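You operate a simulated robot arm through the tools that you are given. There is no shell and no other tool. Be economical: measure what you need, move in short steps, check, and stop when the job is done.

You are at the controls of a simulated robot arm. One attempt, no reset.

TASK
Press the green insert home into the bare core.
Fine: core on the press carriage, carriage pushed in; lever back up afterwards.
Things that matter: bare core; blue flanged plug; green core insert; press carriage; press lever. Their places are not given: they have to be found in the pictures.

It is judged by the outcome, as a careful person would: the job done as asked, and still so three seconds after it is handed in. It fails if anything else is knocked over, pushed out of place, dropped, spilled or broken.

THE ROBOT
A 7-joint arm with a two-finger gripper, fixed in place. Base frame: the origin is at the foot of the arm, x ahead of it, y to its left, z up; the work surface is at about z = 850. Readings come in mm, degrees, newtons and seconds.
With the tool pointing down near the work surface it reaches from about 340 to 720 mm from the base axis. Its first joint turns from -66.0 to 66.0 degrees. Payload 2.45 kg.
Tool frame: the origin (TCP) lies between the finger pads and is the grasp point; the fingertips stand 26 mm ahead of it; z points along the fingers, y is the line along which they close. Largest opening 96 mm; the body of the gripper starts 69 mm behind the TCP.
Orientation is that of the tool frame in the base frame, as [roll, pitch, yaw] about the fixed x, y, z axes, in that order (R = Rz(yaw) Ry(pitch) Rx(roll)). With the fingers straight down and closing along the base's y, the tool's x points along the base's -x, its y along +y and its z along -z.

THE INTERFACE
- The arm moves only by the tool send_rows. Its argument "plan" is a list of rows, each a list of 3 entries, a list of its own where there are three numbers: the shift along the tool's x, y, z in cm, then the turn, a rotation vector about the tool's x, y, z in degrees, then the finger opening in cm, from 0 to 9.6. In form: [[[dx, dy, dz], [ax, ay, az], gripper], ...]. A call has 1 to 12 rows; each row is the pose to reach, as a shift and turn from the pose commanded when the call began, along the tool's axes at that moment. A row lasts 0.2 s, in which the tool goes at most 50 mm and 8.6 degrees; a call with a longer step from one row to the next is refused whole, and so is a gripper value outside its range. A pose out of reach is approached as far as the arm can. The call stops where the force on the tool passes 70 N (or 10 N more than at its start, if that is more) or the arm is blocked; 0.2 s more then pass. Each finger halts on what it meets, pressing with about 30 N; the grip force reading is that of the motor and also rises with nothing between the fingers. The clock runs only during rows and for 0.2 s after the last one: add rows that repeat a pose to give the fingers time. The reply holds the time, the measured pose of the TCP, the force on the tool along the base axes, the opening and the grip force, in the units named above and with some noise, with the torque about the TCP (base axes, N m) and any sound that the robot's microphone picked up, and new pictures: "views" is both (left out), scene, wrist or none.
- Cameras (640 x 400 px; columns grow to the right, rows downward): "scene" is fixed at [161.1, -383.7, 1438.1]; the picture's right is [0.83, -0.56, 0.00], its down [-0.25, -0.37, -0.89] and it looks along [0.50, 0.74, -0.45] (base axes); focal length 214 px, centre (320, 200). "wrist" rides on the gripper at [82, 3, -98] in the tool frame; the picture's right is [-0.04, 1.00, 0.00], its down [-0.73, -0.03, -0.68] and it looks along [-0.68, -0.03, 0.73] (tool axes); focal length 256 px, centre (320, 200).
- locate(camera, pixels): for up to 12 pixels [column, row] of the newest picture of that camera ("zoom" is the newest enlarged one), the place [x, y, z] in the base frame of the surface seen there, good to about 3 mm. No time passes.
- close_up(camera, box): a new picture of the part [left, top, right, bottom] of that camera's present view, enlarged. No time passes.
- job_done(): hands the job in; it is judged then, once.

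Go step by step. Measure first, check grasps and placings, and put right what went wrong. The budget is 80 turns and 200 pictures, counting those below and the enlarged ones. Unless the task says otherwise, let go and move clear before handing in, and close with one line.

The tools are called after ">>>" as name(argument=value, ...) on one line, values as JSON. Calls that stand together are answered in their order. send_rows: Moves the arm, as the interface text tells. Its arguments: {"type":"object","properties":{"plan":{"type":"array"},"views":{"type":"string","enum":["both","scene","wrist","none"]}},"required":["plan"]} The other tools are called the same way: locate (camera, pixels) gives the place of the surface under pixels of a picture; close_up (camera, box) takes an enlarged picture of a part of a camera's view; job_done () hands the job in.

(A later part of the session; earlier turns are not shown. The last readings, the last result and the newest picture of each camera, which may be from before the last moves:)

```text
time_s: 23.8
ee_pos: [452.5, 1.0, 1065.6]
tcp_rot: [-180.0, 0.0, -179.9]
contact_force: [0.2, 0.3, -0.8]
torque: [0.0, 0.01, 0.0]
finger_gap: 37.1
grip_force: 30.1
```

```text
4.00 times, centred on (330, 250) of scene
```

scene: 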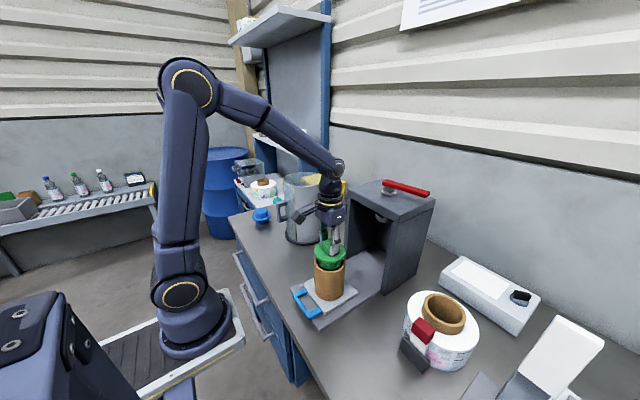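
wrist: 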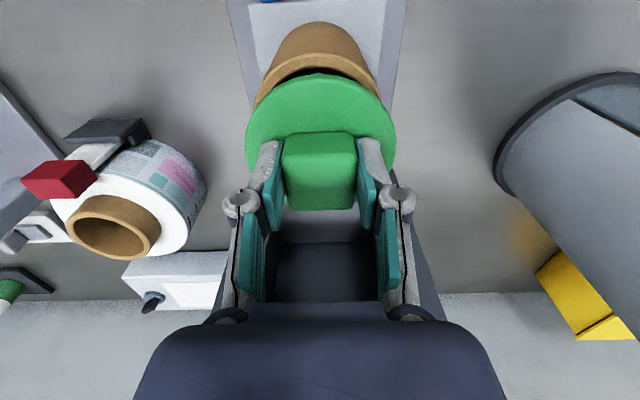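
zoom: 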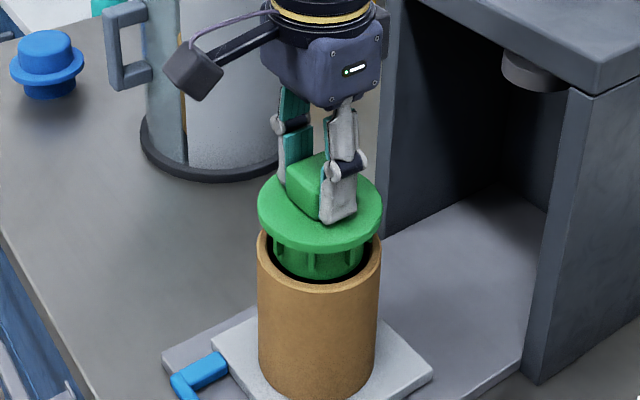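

The body seems to be at the bore mouth, centred, with no force. I'll continue down gently.

>>> send_rows(plan=[[[0, 0, 0.25], [0, 0, 0], 3.0], [[0, 0, 0.5], [0, 0, 0], 3.0], [[0, 0, 0.75], [0, 0, 0], 3.0], [[0, 0, 0.75], [0, 0, 0], 3.0]])

>>> close_up(camera="scene", box=[270, 200, 390, 300])

```text
time_s: 24.8
ee_pos: [452.9, 0.9, 1059.2]
tcp_rot: [-180.0, 0.0, 179.9]
contact_force: [-0.3, 0.5, -0.6]
torque: [-0.01, 0.0, -0.06]
finger_gap: 37.3
grip_force: 30.3
```

scene: 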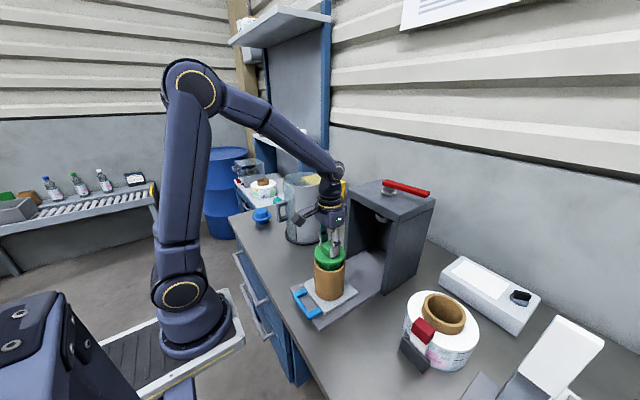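
wrist: 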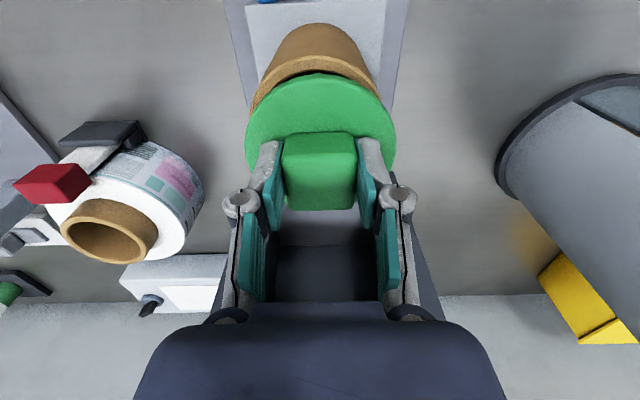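

```text
4.00 times, centred on (330, 250) of scene
```

zoom: 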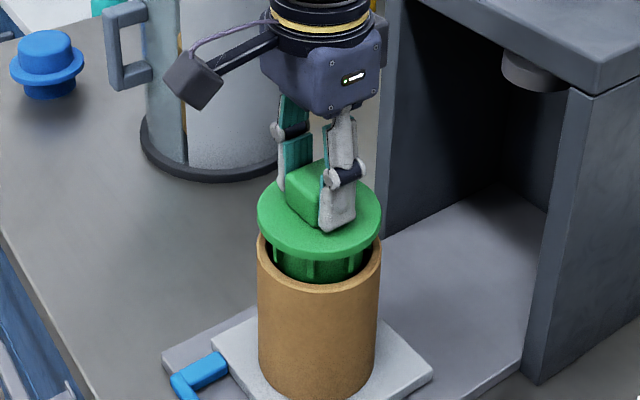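

It's entering the bore freely. I'll continue downward.

>>> send_rows(plan=[[[0, 0, 0.3], [0, 0, 0], 3.0], [[0, 0, 0.6], [0, 0, 0], 3.0], [[0, 0, 0.9], [0, 0, 0], 3.0], [[0, 0, 1.2], [0, 0, 0], 3.0], [[0, 0, 1.5], [0, 0, 0], 3.0], [[0, 0, 1.5], [0, 0, 0], 3.0]])

>>> close_up(camera="scene", box=[270, 200, 390, 300])

```text
time_s: 25.9
ee_pos: [458.3, 1.4, 1052.4]
tcp_rot: [-180.0, 0.9, -180.0]
contact_force: [0.5, -1.4, 9.4]
torque: [0.01, 0.31, 0.02]
finger_gap: 37.3
grip_force: 30.2
stopped in row 5: the force on the tool passed its limit at 76 N (the readings are from after the stop); the commanded pose is now the measured one
```

scene: 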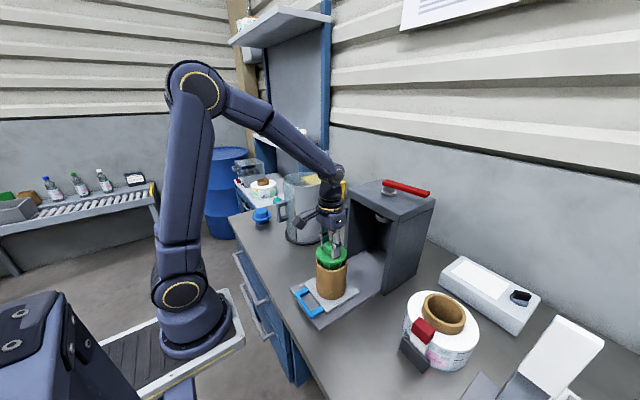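
wrist: 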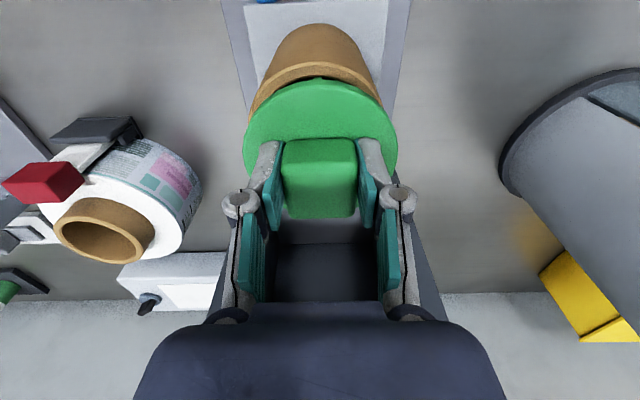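

```text
4.00 times, centred on (330, 250) of scene
```

zoom: 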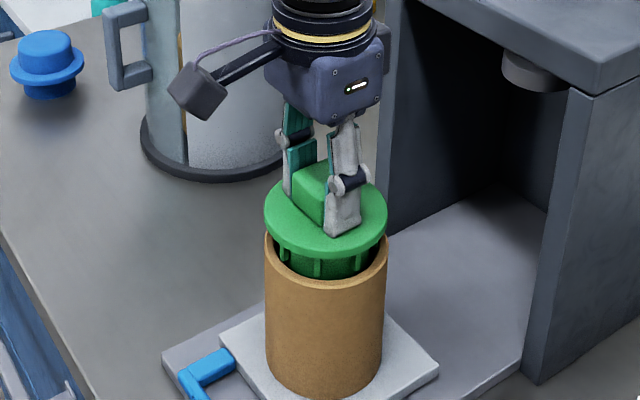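

The insert is seated in the bore mouth at the start of its press fit (76 N stop), and the carriage slid in a few mm, which does no harm. I'll release and rise.

>>> send_rows(plan=[[[0, 0, 0], [0, 0, 0], 5.0], [[0, 0, 0], [0, 0, 0], 6.5], [[0, 0, 0], [0, 0, 0], 6.5], [[0, 0, -2], [0, 0, 0], 6.5], [[0, 0, -5], [0, 0, 0], 6.5], [[0, 0, -9], [0, 0, 0], 6.5], [[0, 0, -12], [0, 0, 0], 6.5], [[0, 0, -12], [0, 0, 0], 6.5]])

>>> close_up(camera="scene", box=[270, 200, 390, 300])

>>> close_up(camera="wrist", box=[220, 0, 420, 150])

```text
time_s: 27.7
ee_pos: [454.1, 2.6, 1171.2]
tcp_rot: [179.9, 0.7, 179.9]
contact_force: [-0.4, -0.5, 0.3]
torque: [-0.04, 0.02, -0.01]
finger_gap: 64.9
grip_force: 0.0
```

scene: 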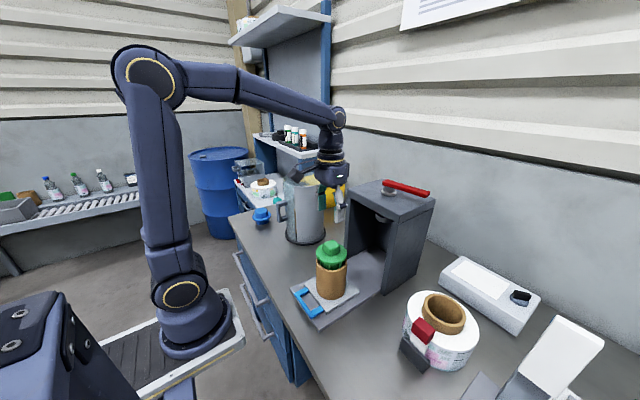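
wrist: 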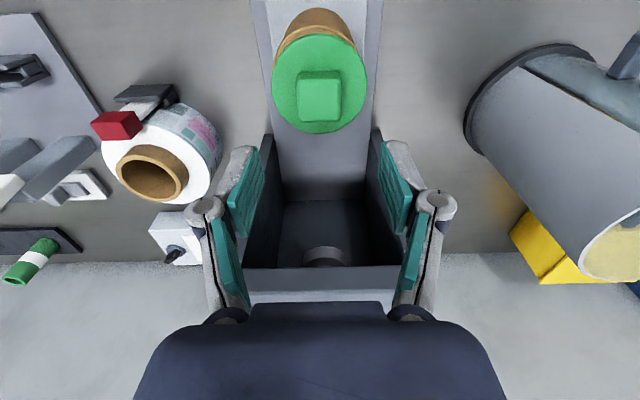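

```text
4.00 times, centred on (330, 250) of scene
```

zoom: 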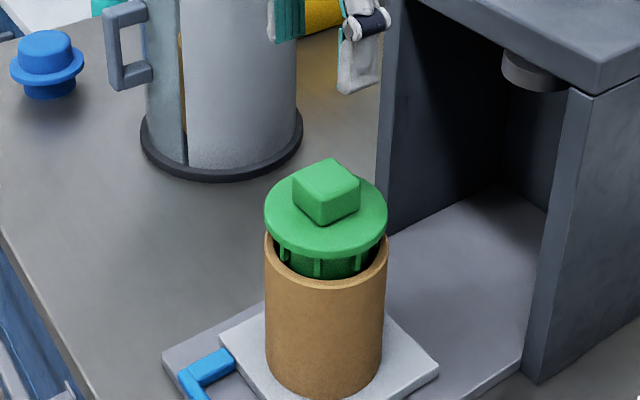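

```text
2.67 times, centred on (320, 75) of wrist
```

zoom: 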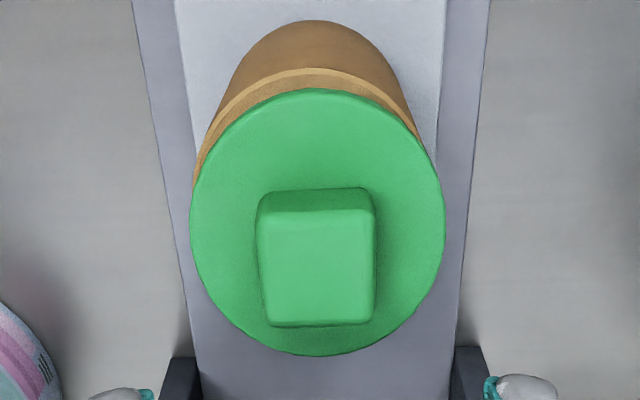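

The insert sits level in the core mouth. Next is pushing the carriage in by the blue handle, so I'll measure the handle and the press head.

>>> close_up(camera="scene", box=[280, 230, 380, 330])

>>> locate(camera="scene", pixels=[[296, 294], [302, 304], [309, 315], [304, 290], [317, 310], [293, 290], [331, 262], [322, 252], [340, 252], [335, 246], [296, 285], [306, 310]])

>>> locate(camera="wrist", pixels=[[310, 250], [325, 245], [340, 250], [325, 262], [273, 85], [365, 85], [320, 35], [320, 130], [320, 90], [283, 180], [360, 190], [320, 205]])

```text
4.00 times, centred on (330, 280) of scene
```

zoom: 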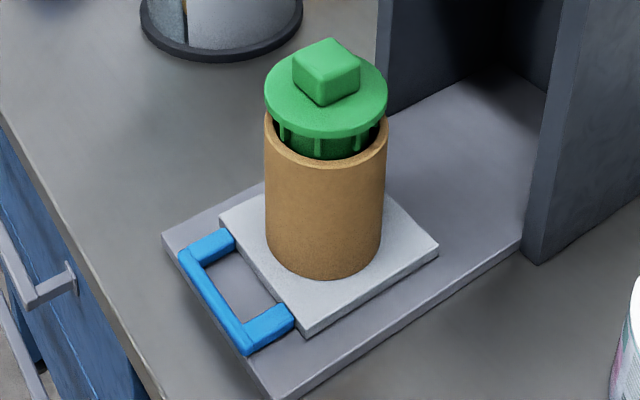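

```text
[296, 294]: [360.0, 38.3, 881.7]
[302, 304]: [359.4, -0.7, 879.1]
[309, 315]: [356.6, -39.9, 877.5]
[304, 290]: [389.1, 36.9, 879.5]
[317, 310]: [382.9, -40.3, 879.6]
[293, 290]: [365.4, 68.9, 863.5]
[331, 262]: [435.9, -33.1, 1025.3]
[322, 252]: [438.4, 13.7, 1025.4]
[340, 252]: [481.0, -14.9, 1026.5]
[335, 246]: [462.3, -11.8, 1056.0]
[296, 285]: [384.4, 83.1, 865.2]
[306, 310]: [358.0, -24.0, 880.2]
```

```text
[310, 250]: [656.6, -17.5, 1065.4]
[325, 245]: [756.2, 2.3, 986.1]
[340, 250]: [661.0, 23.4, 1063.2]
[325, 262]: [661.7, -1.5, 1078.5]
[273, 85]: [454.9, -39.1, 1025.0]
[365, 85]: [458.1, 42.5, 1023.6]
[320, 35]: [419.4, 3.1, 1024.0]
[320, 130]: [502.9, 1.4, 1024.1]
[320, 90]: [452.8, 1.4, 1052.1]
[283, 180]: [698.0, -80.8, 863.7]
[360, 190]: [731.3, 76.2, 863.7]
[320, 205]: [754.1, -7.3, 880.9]
```

The handle bar's front face is at x≈353 (y ±45, top z 880), the knob top is at 1053 and the head bottom at ≈1064, so it fits. I'll move back in front of the handle, levelling the tool.

>>> send_rows(plan=[[[3, 0, 0], [0, -0.7, 0], 4.0], [[6, -0.1, 0], [0, -0.7, 0], 4.0], [[9, -0.2, 0], [0, -0.7, 0], 4.0], [[11.7, -0.2, 0], [0, -0.7, 0], 4.0], [[11.7, -0.2, 4], [0, -0.7, 0], 4.0], [[11.7, -0.2, 8], [0, -0.7, 0], 4.0], [[11.7, -0.2, 12], [0, -0.7, 0], 4.0], [[11.7, -0.2, 16], [0, -0.7, 0], 4.0], [[11.7, -0.2, 16], [0, -0.7, 0], 4.0]])

```text
time_s: 29.7
ee_pos: [339.3, 0.3, 1008.7]
tcp_rot: [180.0, 1.7, 179.9]
contact_force: [0.2, 0.1, -1.1]
torque: [0.01, -0.01, -0.02]
finger_gap: 39.9
grip_force: 0.0
```

scene: 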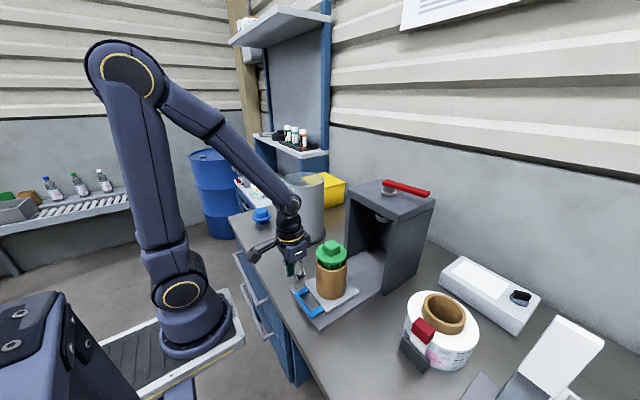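
wrist: 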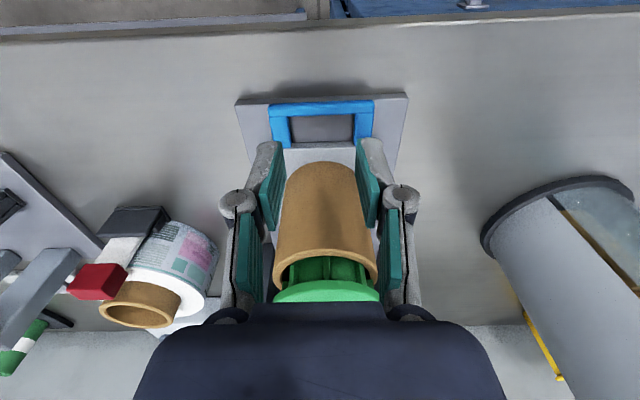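

It reaches x=339. I'll level the pitch and lower in front of the handle with the tips at about z 871.

>>> send_rows(plan=[[[0.6, 0, 3], [0, 1.0, 0], 4.0], [[0.6, 0, 6], [0, 1.6, 0], 4.0], [[0.6, 0, 9], [0, 1.6, 0], 4.0], [[0.6, 0, 11.0], [0, 1.6, 0], 4.0], [[0.6, 0, 11.0], [0, 1.6, 0], 4.0]])

>>> close_up(camera="scene", box=[250, 230, 370, 340])

```text
time_s: 30.9
ee_pos: [340.9, -0.4, 899.9]
tcp_rot: [180.0, -0.1, -180.0]
contact_force: [0.3, 0.1, 0.2]
torque: [0.01, 0.0, 0.02]
finger_gap: 40.0
grip_force: 0.0
out of reach, approached as far as the arm can: row 2, 3, 4, 5
```

scene: 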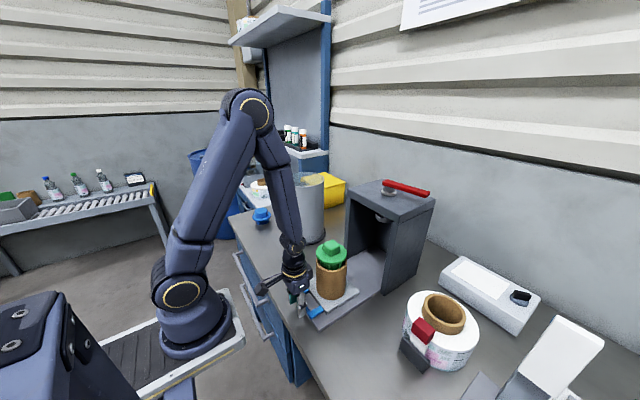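
wrist: 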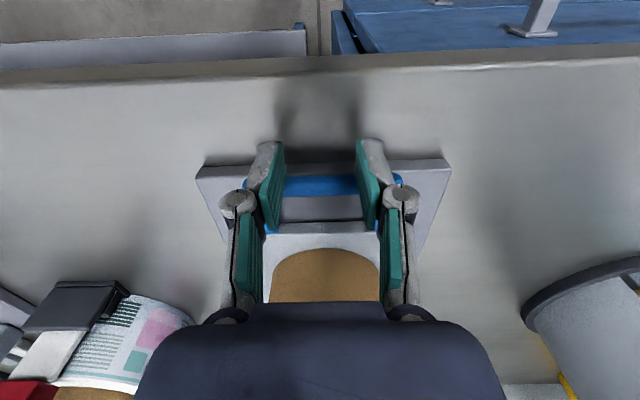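

```text
3.64 times, centred on (310, 285) of scene
```

zoom: 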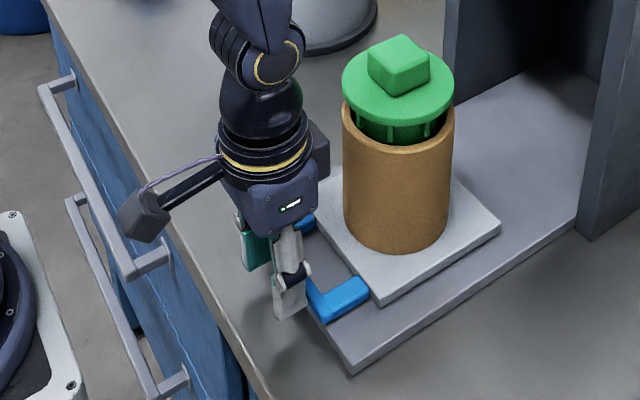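

The fingers are just in front of the bar with tips at z≈874. I'll lower 3 mm and push forward slowly.

>>> send_rows(plan=[[[0, 0, 0.3], [0, 0, 0], 4.0], [[-0.5, 0, 0.3], [0, 0, 0], 4.0], [[-1.0, 0, 0.3], [0, 0, 0], 4.0], [[-1.6, 0, 0.3], [0, 0, 0], 4.0], [[-2.4, 0, 0.3], [0, 0, 0], 4.0], [[-3.2, 0, 0.3], [0, 0, 0], 4.0], [[-4.0, 0, 0.3], [0, 0, 0], 4.0], [[-4.8, 0, 0.3], [0, 0, 0], 4.0], [[-5.6, 0, 0.3], [0, 0, 0], 4.0], [[-6.4, 0, 0.3], [0, 0, 0], 4.0], [[-7.0, 0, 0.3], [0, 0, 0], 4.0]])

>>> close_up(camera="scene", box=[270, 210, 400, 330])

```text
time_s: 33.3
ee_pos: [410.7, 0.5, 896.2]
tcp_rot: [180.0, 0.0, -180.0]
contact_force: [-0.6, 0.1, 0.5]
torque: [0.02, 0.02, 0.0]
finger_gap: 40.4
grip_force: 0.1
```

scene: 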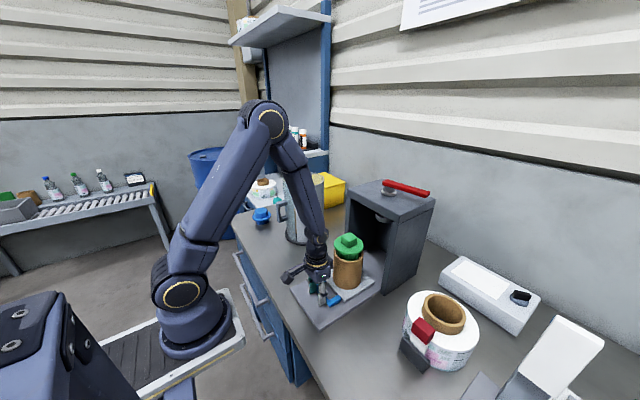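
wrist: 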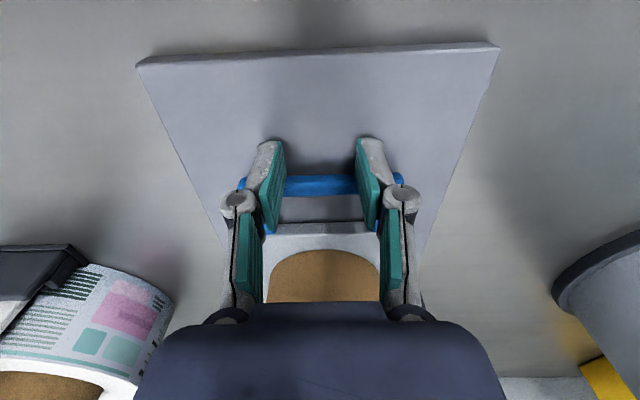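

```text
3.33 times, centred on (335, 270) of scene
```

zoom: 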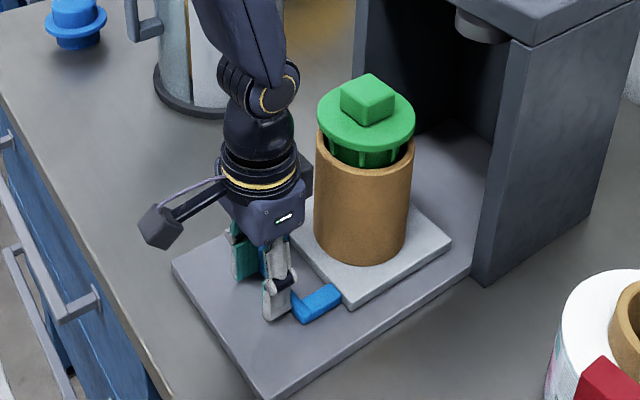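

The carriage slides cleanly (TCP 411, core centre ≈530). I'll push another 9 cm.

>>> send_rows(plan=[[[-0.6, 0, 0], [0, 0, 0], 4.0], [[-1.4, 0, 0], [0, 0, 0], 4.0], [[-2.2, 0, 0], [0, 0, 0], 4.0], [[-3.0, 0, 0], [0, 0, 0], 4.0], [[-3.8, 0, 0], [0, 0, 0], 4.0], [[-4.6, 0, 0], [0, 0, 0], 4.0], [[-5.4, 0, 0], [0, 0, 0], 4.0], [[-6.2, 0, 0], [0, 0, 0], 4.0], [[-7.0, 0, 0], [0, 0, 0], 4.0], [[-7.8, 0, 0], [0, 0, 0], 4.0], [[-8.5, 0, 0], [0, 0, 0], 4.0], [[-9.0, 0, 0], [0, 0, 0], 4.0]])

>>> close_up(camera="scene", box=[310, 180, 440, 310])

```text
time_s: 35.9
ee_pos: [500.1, -0.1, 895.5]
tcp_rot: [180.0, 0.0, 180.0]
contact_force: [-0.9, -1.0, -0.6]
torque: [0.02, 0.01, -0.02]
finger_gap: 40.0
grip_force: 0.2
```

scene: 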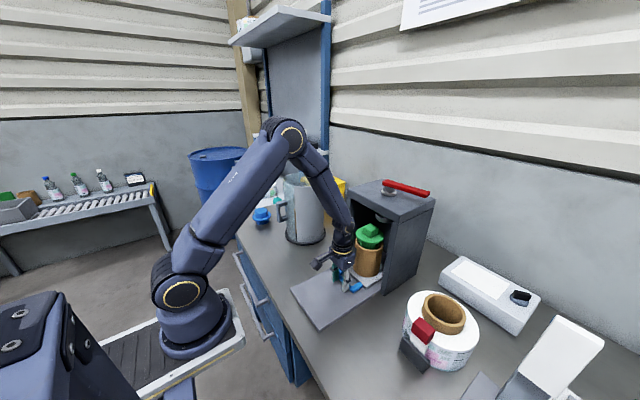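
wrist: 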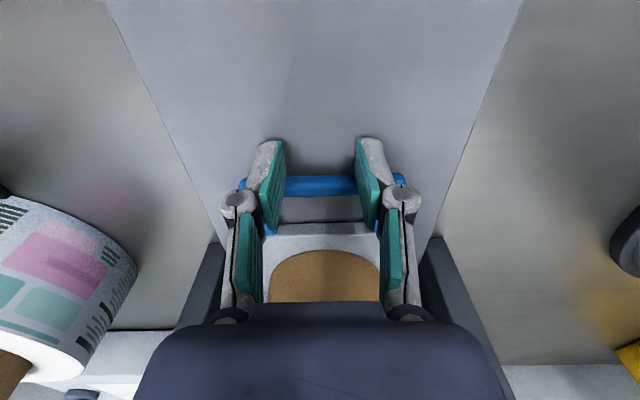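

```text
3.08 times, centred on (375, 245) of scene
```

zoom: 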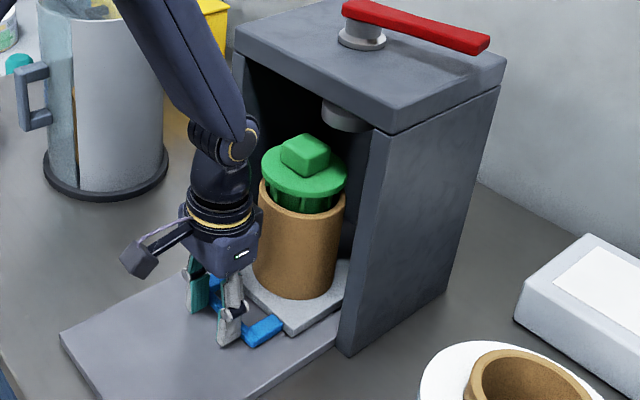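

The knob is just in front of the head and clears it. I'll push on in small steps to find the carriage's stop.

>>> send_rows(plan=[[[-0.5, 0, 0], [0, 0, 0], 4.0], [[-1.0, 0, 0], [0, 0, 0], 4.0], [[-1.5, 0, 0], [0, 0, 0], 4.0], [[-2.0, 0, 0], [0, 0, 0], 4.0], [[-2.5, 0, 0], [0, 0, 0], 4.0], [[-3.0, 0, 0], [0, 0, 0], 4.0], [[-3.5, 0, 0], [0, 0, 0], 4.0], [[-4.0, 0, 0], [0, 0, 0], 4.0], [[-4.4, 0, 0], [0, 0, 0], 4.0], [[-4.8, 0, 0], [0, 0, 0], 4.0], [[-5.1, 0, 0], [0, 0, 0], 4.0], [[-5.4, 0, 0], [0, 0, 0], 4.0]])

>>> close_up(camera="scene", box=[310, 180, 440, 310])

```text
time_s: 38.5
ee_pos: [555.4, -0.2, 894.6]
tcp_rot: [-180.0, 0.0, -180.0]
contact_force: [-0.6, 0.3, 0.6]
torque: [0.0, -0.01, -0.01]
finger_gap: 40.2
grip_force: 0.1
```

scene: 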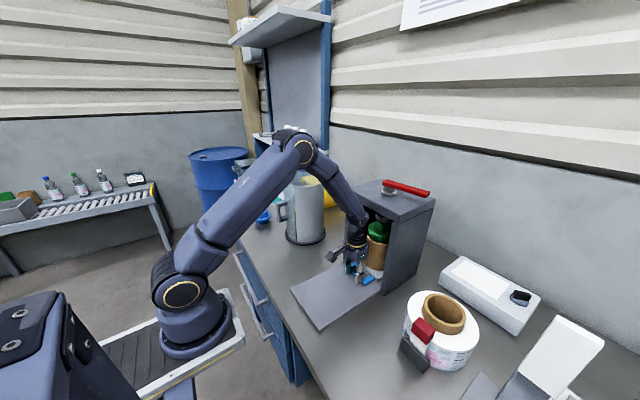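
wrist: 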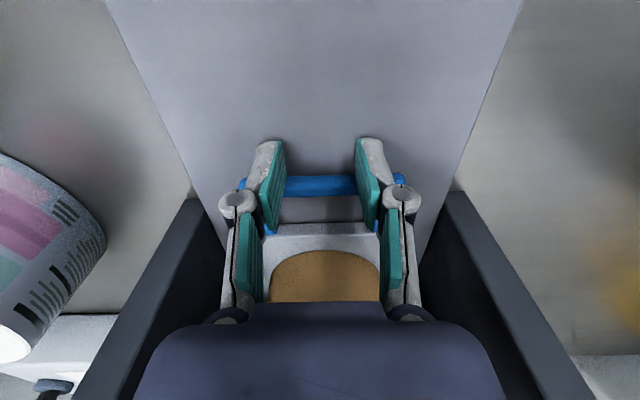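

```text
3.08 times, centred on (375, 245) of scene
```

zoom: 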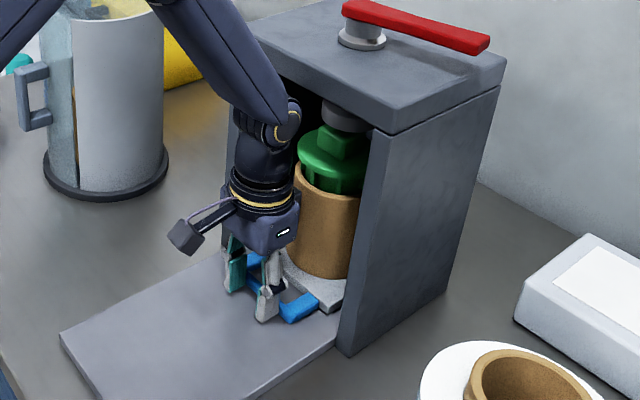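

The core centre is now at about x=675, right beside the head, with no stop yet. I'll check the wrist's clearance to the press front edge and the current positions.

>>> locate(camera="zoom", pixels=[[288, 125], [298, 110], [270, 165], [250, 60], [300, 95], [320, 108], [345, 118], [340, 150], [325, 125], [360, 40], [310, 200], [355, 205]])

>>> locate(camera="wrist", pixels=[[320, 187], [320, 228], [270, 232], [375, 232], [190, 205], [455, 200], [320, 270], [320, 212]])

```text
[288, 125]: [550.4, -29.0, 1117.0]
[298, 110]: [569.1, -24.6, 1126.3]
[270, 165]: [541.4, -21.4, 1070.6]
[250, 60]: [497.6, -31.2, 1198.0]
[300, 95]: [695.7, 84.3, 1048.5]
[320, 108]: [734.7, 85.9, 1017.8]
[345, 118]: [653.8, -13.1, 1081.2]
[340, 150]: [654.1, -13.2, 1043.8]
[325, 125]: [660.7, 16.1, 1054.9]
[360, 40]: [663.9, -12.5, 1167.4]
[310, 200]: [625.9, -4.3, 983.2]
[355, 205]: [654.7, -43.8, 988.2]
```

```text
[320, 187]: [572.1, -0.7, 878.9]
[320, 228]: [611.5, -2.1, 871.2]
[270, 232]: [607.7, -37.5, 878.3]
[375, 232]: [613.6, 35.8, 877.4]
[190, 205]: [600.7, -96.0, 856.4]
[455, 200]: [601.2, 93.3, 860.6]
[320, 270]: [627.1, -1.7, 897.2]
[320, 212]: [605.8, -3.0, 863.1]
```

The plate centre is at 675 and the head centre at ≈677–680, with the wrist about 30 mm short of the press edge. I'll push in 2 mm steps for the stop.

>>> send_rows(plan=[[[-0.2, 0, 0], [0, 0, 0], 4.0], [[-0.4, 0, 0], [0, 0, 0], 4.0], [[-0.6, 0, 0], [0, 0, 0], 4.0], [[-0.8, 0, 0], [0, 0, 0], 4.0], [[-0.8, 0, 0], [0, 0, 0], 4.0]], views="wrist")

```text
time_s: 39.7
ee_pos: [559.4, -1.0, 895.9]
tcp_rot: [180.0, -0.8, -180.0]
contact_force: [-32.7, -1.3, 13.7]
torque: [-0.02, 0.36, 0.0]
finger_gap: 40.4
grip_force: 1.1
```

wrist: 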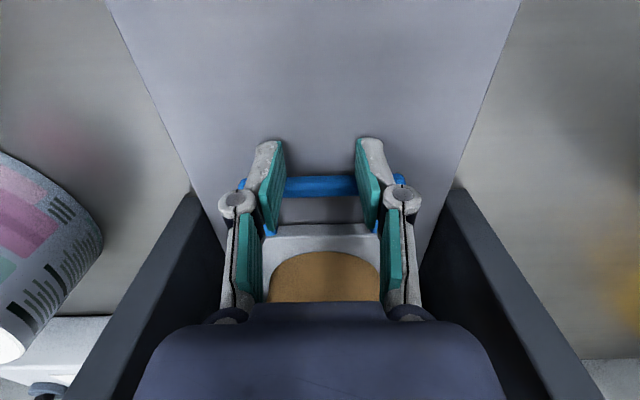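

The carriage hit its stop at x≈559 (−33 N). I'll back off and rise, then look at the lever.

>>> send_rows(plan=[[[1, 0, 0], [0, 0.7, 0], 4.0], [[4, 0, 0], [0, 0.7, 0], 4.0], [[8, 0, 0], [0, 0.7, 0], 4.0], [[12, 0, 0], [0, 0.7, 0], 4.0], [[15, 0, 0], [0, 0.7, 0], 4.0], [[16, 0, -5], [0, 0.7, 0], 2.0], [[16, 0, -10], [0, 0.7, 0], 0], [[16, 0, -15], [0, 0.7, 0], 0], [[16, 0, -20], [0, 0.7, 0], 0], [[16, 0, -25], [0, 0.7, 0], 0], [[16, 0, -30], [0, 0.7, 0], 0], [[16, 0, -35], [0, 0.7, 0], 0]])

>>> close_up(camera="scene", box=[330, 165, 450, 310])

>>> close_up(camera="wrist", box=[220, 80, 420, 230])

```text
refused: row 6 steps farther than a row can; nothing moved
```

```text
2.76 times, centred on (390, 238) of scene
```

zoom: 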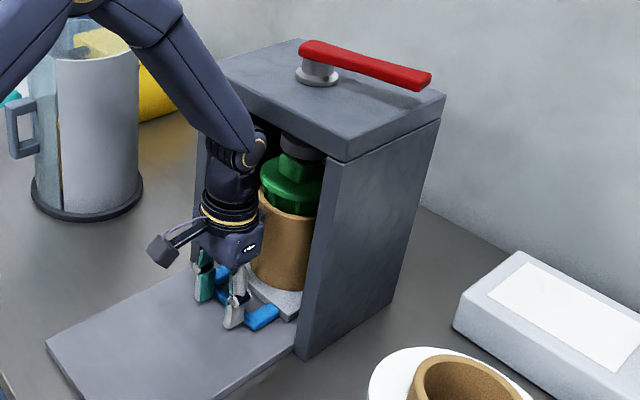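

```text
2.67 times, centred on (320, 155) of wrist
```

zoom: 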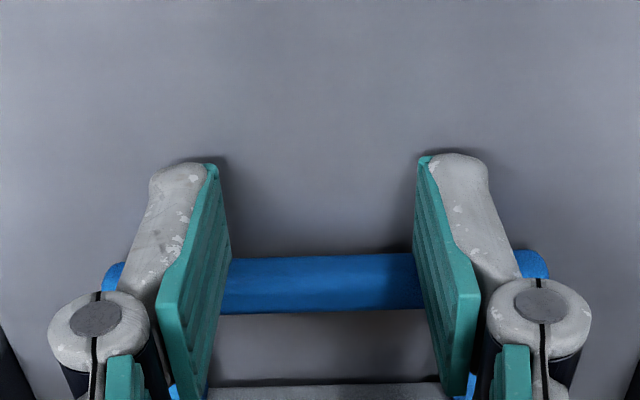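

The call was refused because one step was too long, so I'm resending it with shorter steps.

>>> send_rows(plan=[[[1, 0, 0], [0, 0.7, 0], 4.0], [[4, 0, 0], [0, 0.7, 0], 4.0], [[8, 0, 0], [0, 0.7, 0], 4.0], [[12, 0, 0], [0, 0.7, 0], 4.0], [[15, 0, 0], [0, 0.7, 0], 4.0], [[15, 0, -4.5], [0, 0.7, 0], 2.0], [[15, 0, -9], [0, 0.7, 0], 0], [[15, 0, -13.5], [0, 0.7, 0], 0], [[15, 0, -18], [0, 0.7, 0], 0], [[15, 0, -22.5], [0, 0.7, 0], 0], [[15, 0, -27], [0, 0.7, 0], 0], [[15, 0, -31], [0, 0.7, 0], 0]])

>>> close_up(camera="scene", box=[330, 165, 450, 310])

>>> close_up(camera="wrist", box=[220, 80, 420, 230])

```text
time_s: 42.3
ee_pos: [412.1, 3.3, 1205.2]
tcp_rot: [180.0, -0.8, -179.9]
contact_force: [0.1, -0.5, -0.1]
torque: [0.0, -0.06, -0.01]
finger_gap: 0.3
grip_force: 28.2
```

scene: 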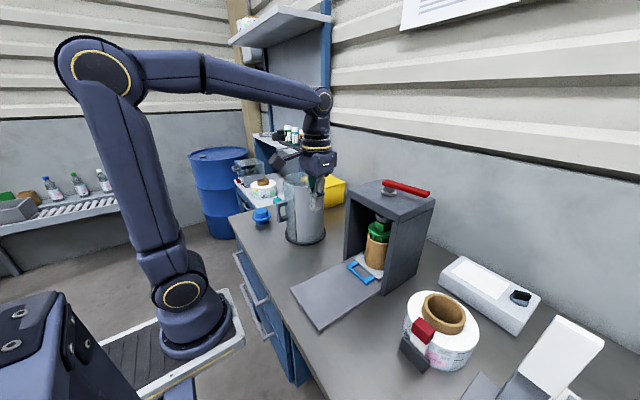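
wrist: 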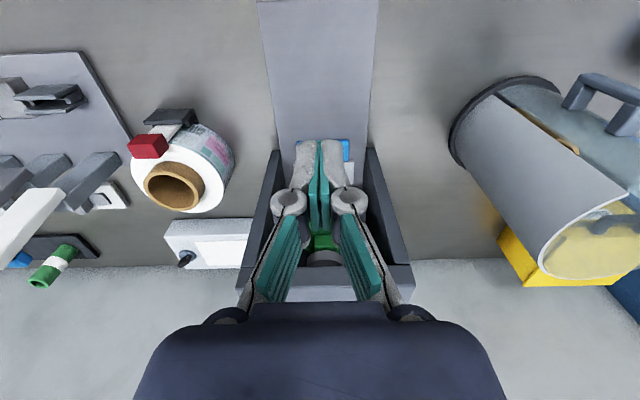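

```text
2.76 times, centred on (390, 238) of scene
```

zoom: 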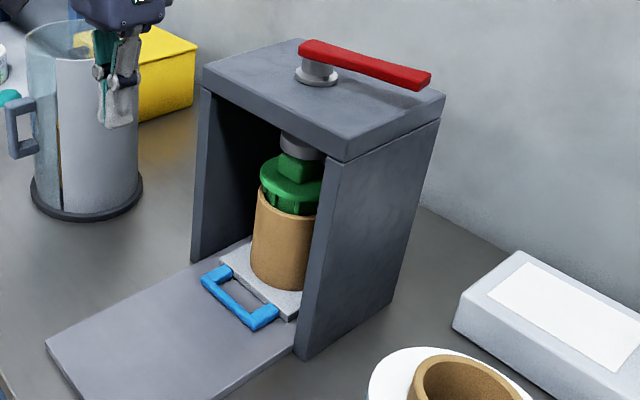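

```text
2.67 times, centred on (320, 155) of wrist
```

zoom: 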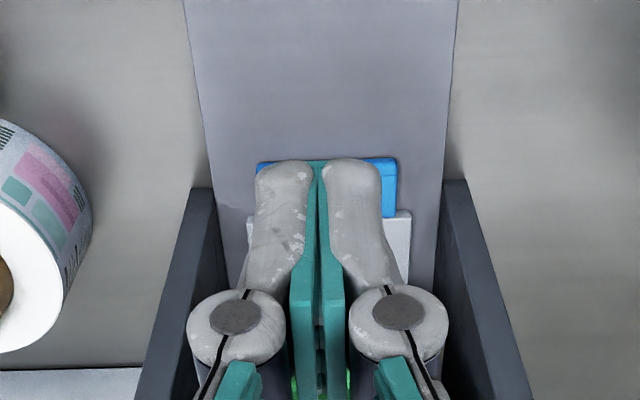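

The knob is under the head. Next is the lever (bar top z≈1195, from the post at (665,0) to the tip at (690,−113)). I'll go above it with closed fingers.

>>> send_rows(plan=[[[0, 0, -4], [0, -0.8, 0], 0], [[0, 0, -8], [0, -0.8, 0], 0], [[-4.5, -1.5, -8], [0, -0.8, 0], 0], [[-9, -3, -8], [0, -0.8, 0], 0], [[-13.5, -4.5, -8], [0, -0.8, 0], 0], [[-18, -6, -8], [0, -0.8, 0], 0], [[-22.5, -7.5, -8], [0, -0.8, 0], 0], [[-27, -9, -8], [0, -0.8, 0], 0], [[-27, -9, -8], [0, -0.8, 0], 0]])

>>> close_up(camera="scene", box=[330, 100, 450, 220])

>>> close_up(camera="wrist", box=[220, 60, 480, 230])

```text
time_s: 44.3
ee_pos: [619.8, -101.0, 1253.1]
tcp_rot: [180.0, 0.0, 179.9]
contact_force: [-0.6, 0.4, 0.7]
torque: [0.05, -0.02, 0.01]
finger_gap: 0.0
grip_force: 28.6
out of reach, approached as far as the arm can: row 7, 8, 9
```

scene: 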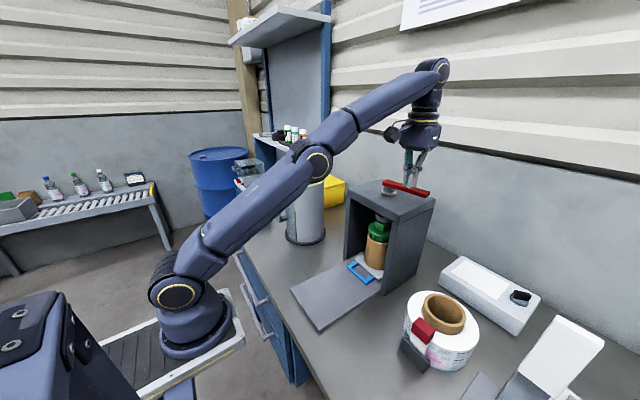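
wrist: 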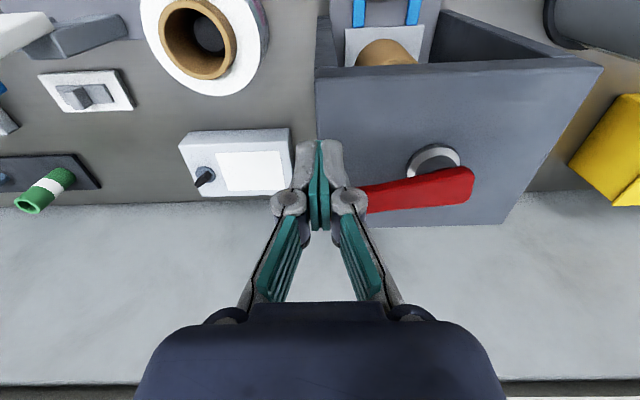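

```text
3.33 times, centred on (390, 160) of scene
```

zoom: 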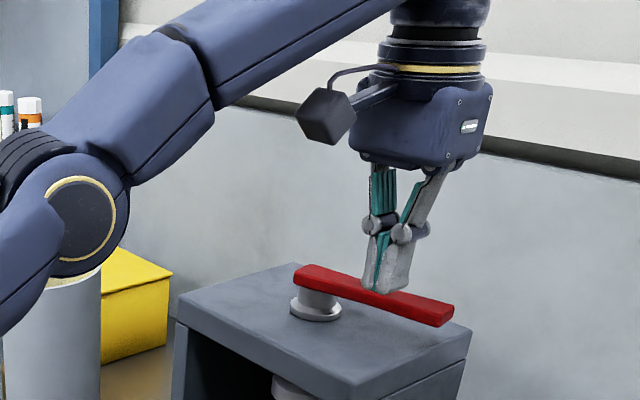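

```text
2.35 times, centred on (350, 145) of wrist
```

zoom: 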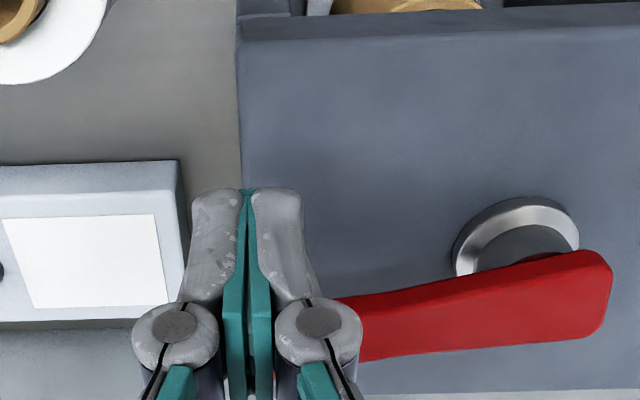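

Straight-down reach ends at x≈620 up here, so I need to tilt the fingertips forward by about 30°. I'll do that first.

>>> send_rows(plan=[[[0, 0, 0], [0, -8, 0], 0], [[0, 0, 0], [0, -16, 0], 0], [[0, 0, 0], [0, -24, 0], 0], [[0, 0, 0], [0, -30, 0], 0], [[0, 0, 0], [0, -30, 0], 0]])

>>> close_up(camera="scene", box=[330, 100, 450, 220])

```text
time_s: 45.5
ee_pos: [619.0, -100.2, 1253.3]
tcp_rot: [-180.0, 30.2, -180.0]
contact_force: [-0.5, 0.1, 0.3]
torque: [-0.01, 0.0, -0.05]
finger_gap: 0.0
grip_force: 28.7
```

scene: 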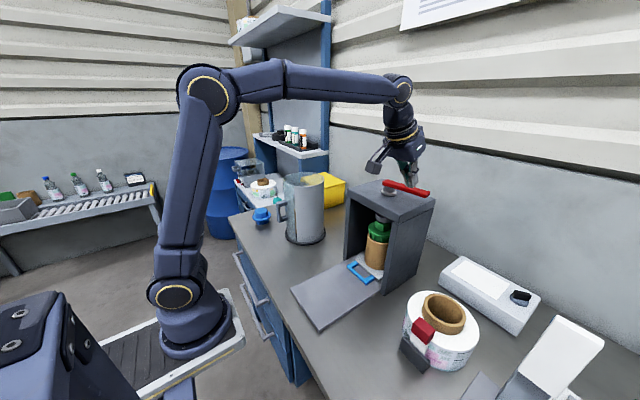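
wrist: 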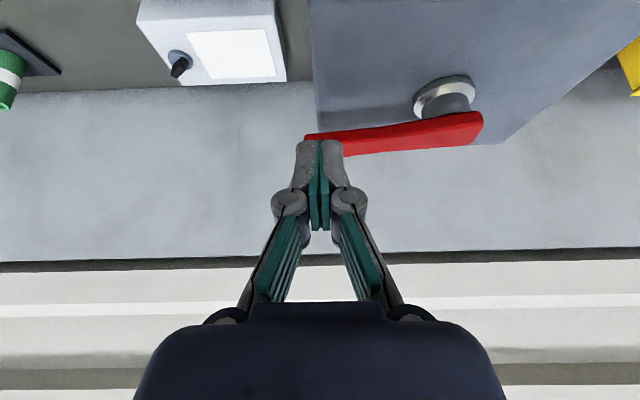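

```text
3.33 times, centred on (390, 160) of scene
```

zoom: 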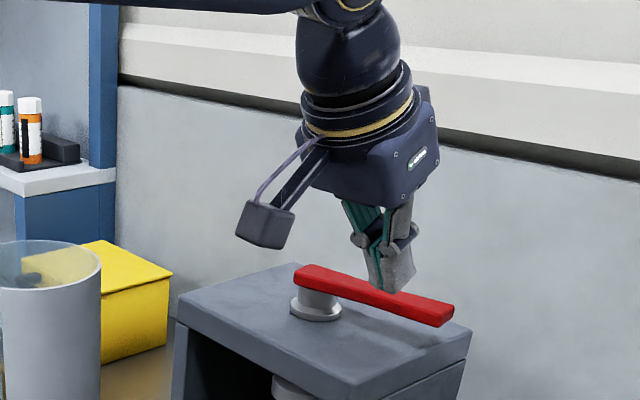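

The tilt worked. I'll measure the bar from the wrist view.

>>> locate(camera="wrist", pixels=[[480, 118], [470, 140], [420, 127], [420, 145], [370, 133], [372, 150], [345, 136], [348, 154], [308, 136], [440, 85], [450, 105], [425, 108]])

>>> locate(camera="zoom", pixels=[[300, 270], [310, 298], [320, 272], [300, 282], [360, 305], [440, 322], [452, 310], [430, 300], [318, 310]])

```text
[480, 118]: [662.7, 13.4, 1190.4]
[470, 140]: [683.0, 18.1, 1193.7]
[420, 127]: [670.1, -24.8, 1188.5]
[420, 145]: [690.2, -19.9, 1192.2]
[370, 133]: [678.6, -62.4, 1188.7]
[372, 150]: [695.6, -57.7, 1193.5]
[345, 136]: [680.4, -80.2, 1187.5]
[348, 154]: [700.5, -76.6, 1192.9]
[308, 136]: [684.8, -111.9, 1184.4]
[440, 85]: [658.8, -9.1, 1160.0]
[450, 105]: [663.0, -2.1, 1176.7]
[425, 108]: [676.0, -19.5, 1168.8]
```

```text
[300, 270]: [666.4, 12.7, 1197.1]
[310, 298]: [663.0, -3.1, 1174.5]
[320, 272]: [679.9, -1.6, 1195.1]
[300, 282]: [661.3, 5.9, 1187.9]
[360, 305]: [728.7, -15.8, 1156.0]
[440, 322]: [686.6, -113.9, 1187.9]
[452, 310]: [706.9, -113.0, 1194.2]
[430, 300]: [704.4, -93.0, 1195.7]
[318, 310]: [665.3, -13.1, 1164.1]
```

The bar is centred on the post at (677,0) and points to (696,−112), z 1181–1196. I'll test gently whether it yields to a downward push near (690,−80).

>>> send_rows(plan=[[[-1.9, 0.8, 2.4], [0, 0, 0], 0], [[-3.86, 1.5, 4.92], [0, 0, 0], 0], [[-3.86, 1.5, 4.92], [0, 0, 0], 0]], views="none")

>>> send_rows(plan=[[[0.2, 0, 0.35], [0, 0, 0], 0], [[0.4, 0, 0.69], [0, 0, 0], 0], [[0.55, 0, 0.95], [0, 0, 0], 0], [[0.7, 0, 1.21], [0, 0, 0], 0], [[0.8, 0, 1.39], [0, 0, 0], 0]])

>>> close_up(camera="scene", box=[330, 130, 450, 250])

```text
time_s: 46.3
ee_pos: [677.9, -86.8, 1230.3]
tcp_rot: [-179.9, 30.0, -180.0]
contact_force: [-0.7, 0.0, 0.5]
torque: [0.02, 0.02, -0.02]
finger_gap: 0.0
grip_force: 29.0
```

```text
time_s: 47.5
ee_pos: [677.7, -84.9, 1222.2]
tcp_rot: [-179.8, 31.2, -180.0]
contact_force: [-10.5, 1.3, 45.0]
torque: [0.09, 0.19, 0.12]
finger_gap: 6.1
grip_force: 28.6
```

scene: 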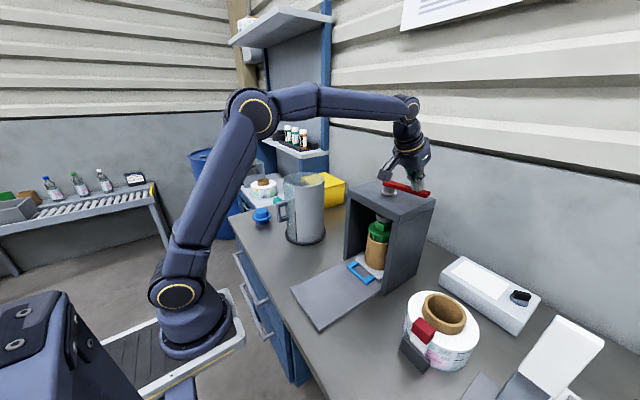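
wrist: 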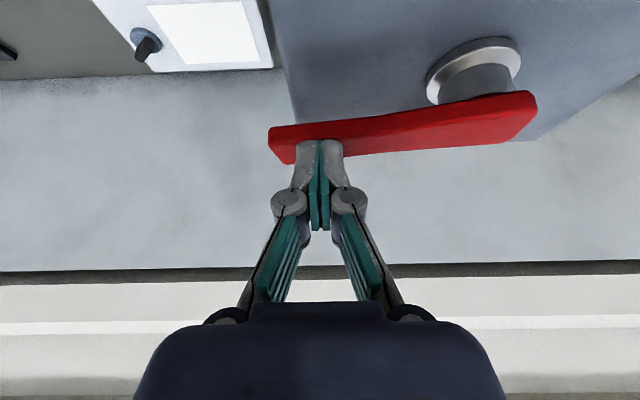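

```text
3.33 times, centred on (390, 190) of scene
```

zoom: 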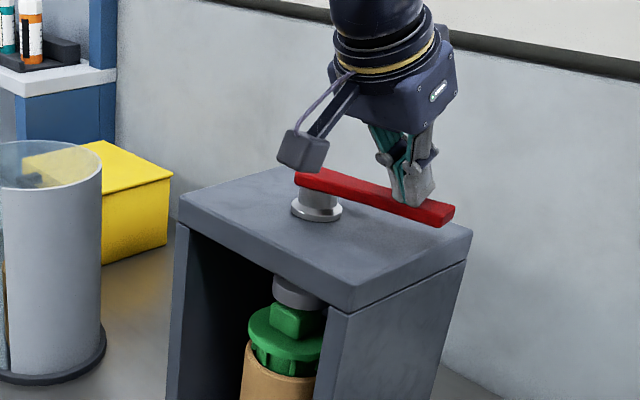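

A 45 N downward push gives no movement, so the bar turns about the vertical post rather than tilting. I'll hook behind the bar, starting by lifting and moving past it.

>>> send_rows(plan=[[[-1.75, 0, -3.03], [0, 0, 0], 0], [[-3.57, 0, -1.98], [0, 0, 0], 0], [[-5.39, 0, -0.93], [0, 0, 0], 0], [[-5.39, 0, -0.93], [0, 0, 0], 0]])

>>> close_up(camera="scene", box=[330, 130, 450, 250])

```text
time_s: 48.5
ee_pos: [721.4, -85.0, 1250.9]
tcp_rot: [180.0, 30.1, 180.0]
contact_force: [-1.0, -0.8, 0.3]
torque: [-0.02, -0.01, 0.0]
finger_gap: 0.0
grip_force: 28.5
```

scene: 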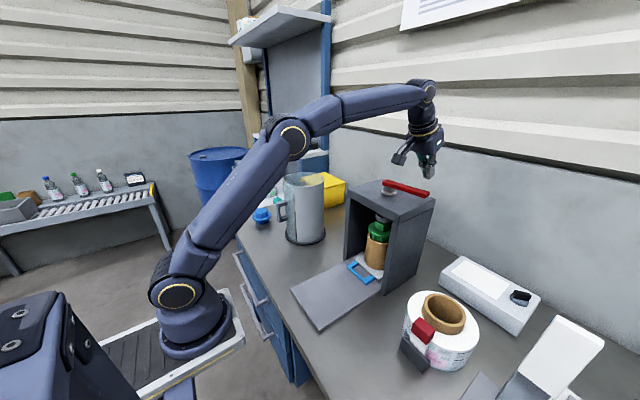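
wrist: 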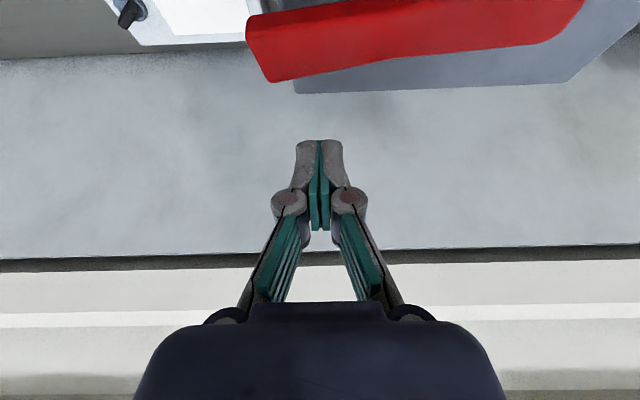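

```text
3.33 times, centred on (390, 190) of scene
```

zoom: 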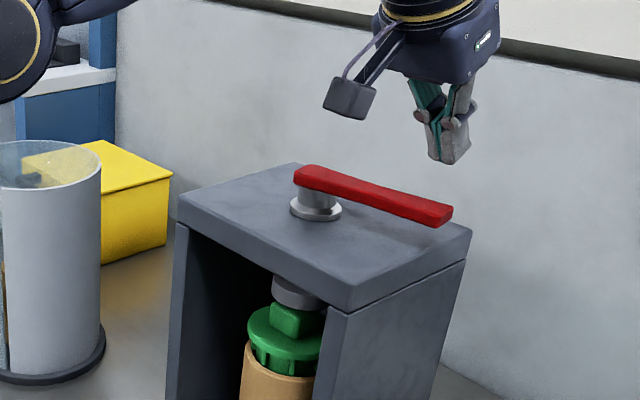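

It's in reach, with the fingers beyond the bar. I'll lower behind it to TCP z≈1200.

>>> send_rows(plan=[[[1.25, 0, 2.17], [0, 0, 0], 0], [[2.0, 0, 3.46], [0, 0, 0], 0], [[2.5, 0, 4.33], [0, 0, 0], 0], [[2.5, 0, 4.33], [0, 0, 0], 0]])

>>> close_up(camera="scene", box=[330, 130, 450, 250])

```text
time_s: 49.5
ee_pos: [719.9, -86.3, 1199.6]
tcp_rot: [-180.0, 30.2, -180.0]
contact_force: [-0.1, 0.1, 0.2]
torque: [-0.02, -0.01, -0.03]
finger_gap: 0.0
grip_force: 29.0
```

scene: 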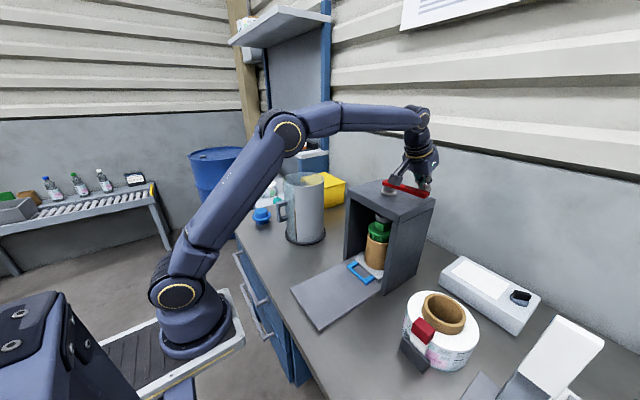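
wrist: 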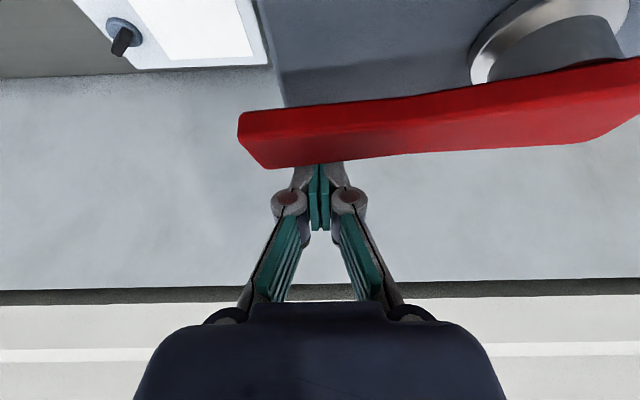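

```text
3.33 times, centred on (390, 190) of scene
```

zoom: 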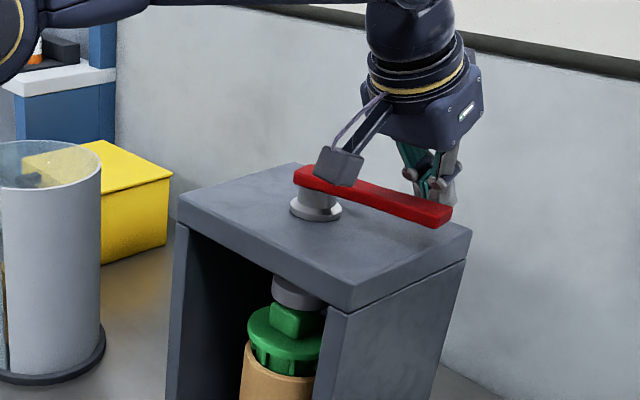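

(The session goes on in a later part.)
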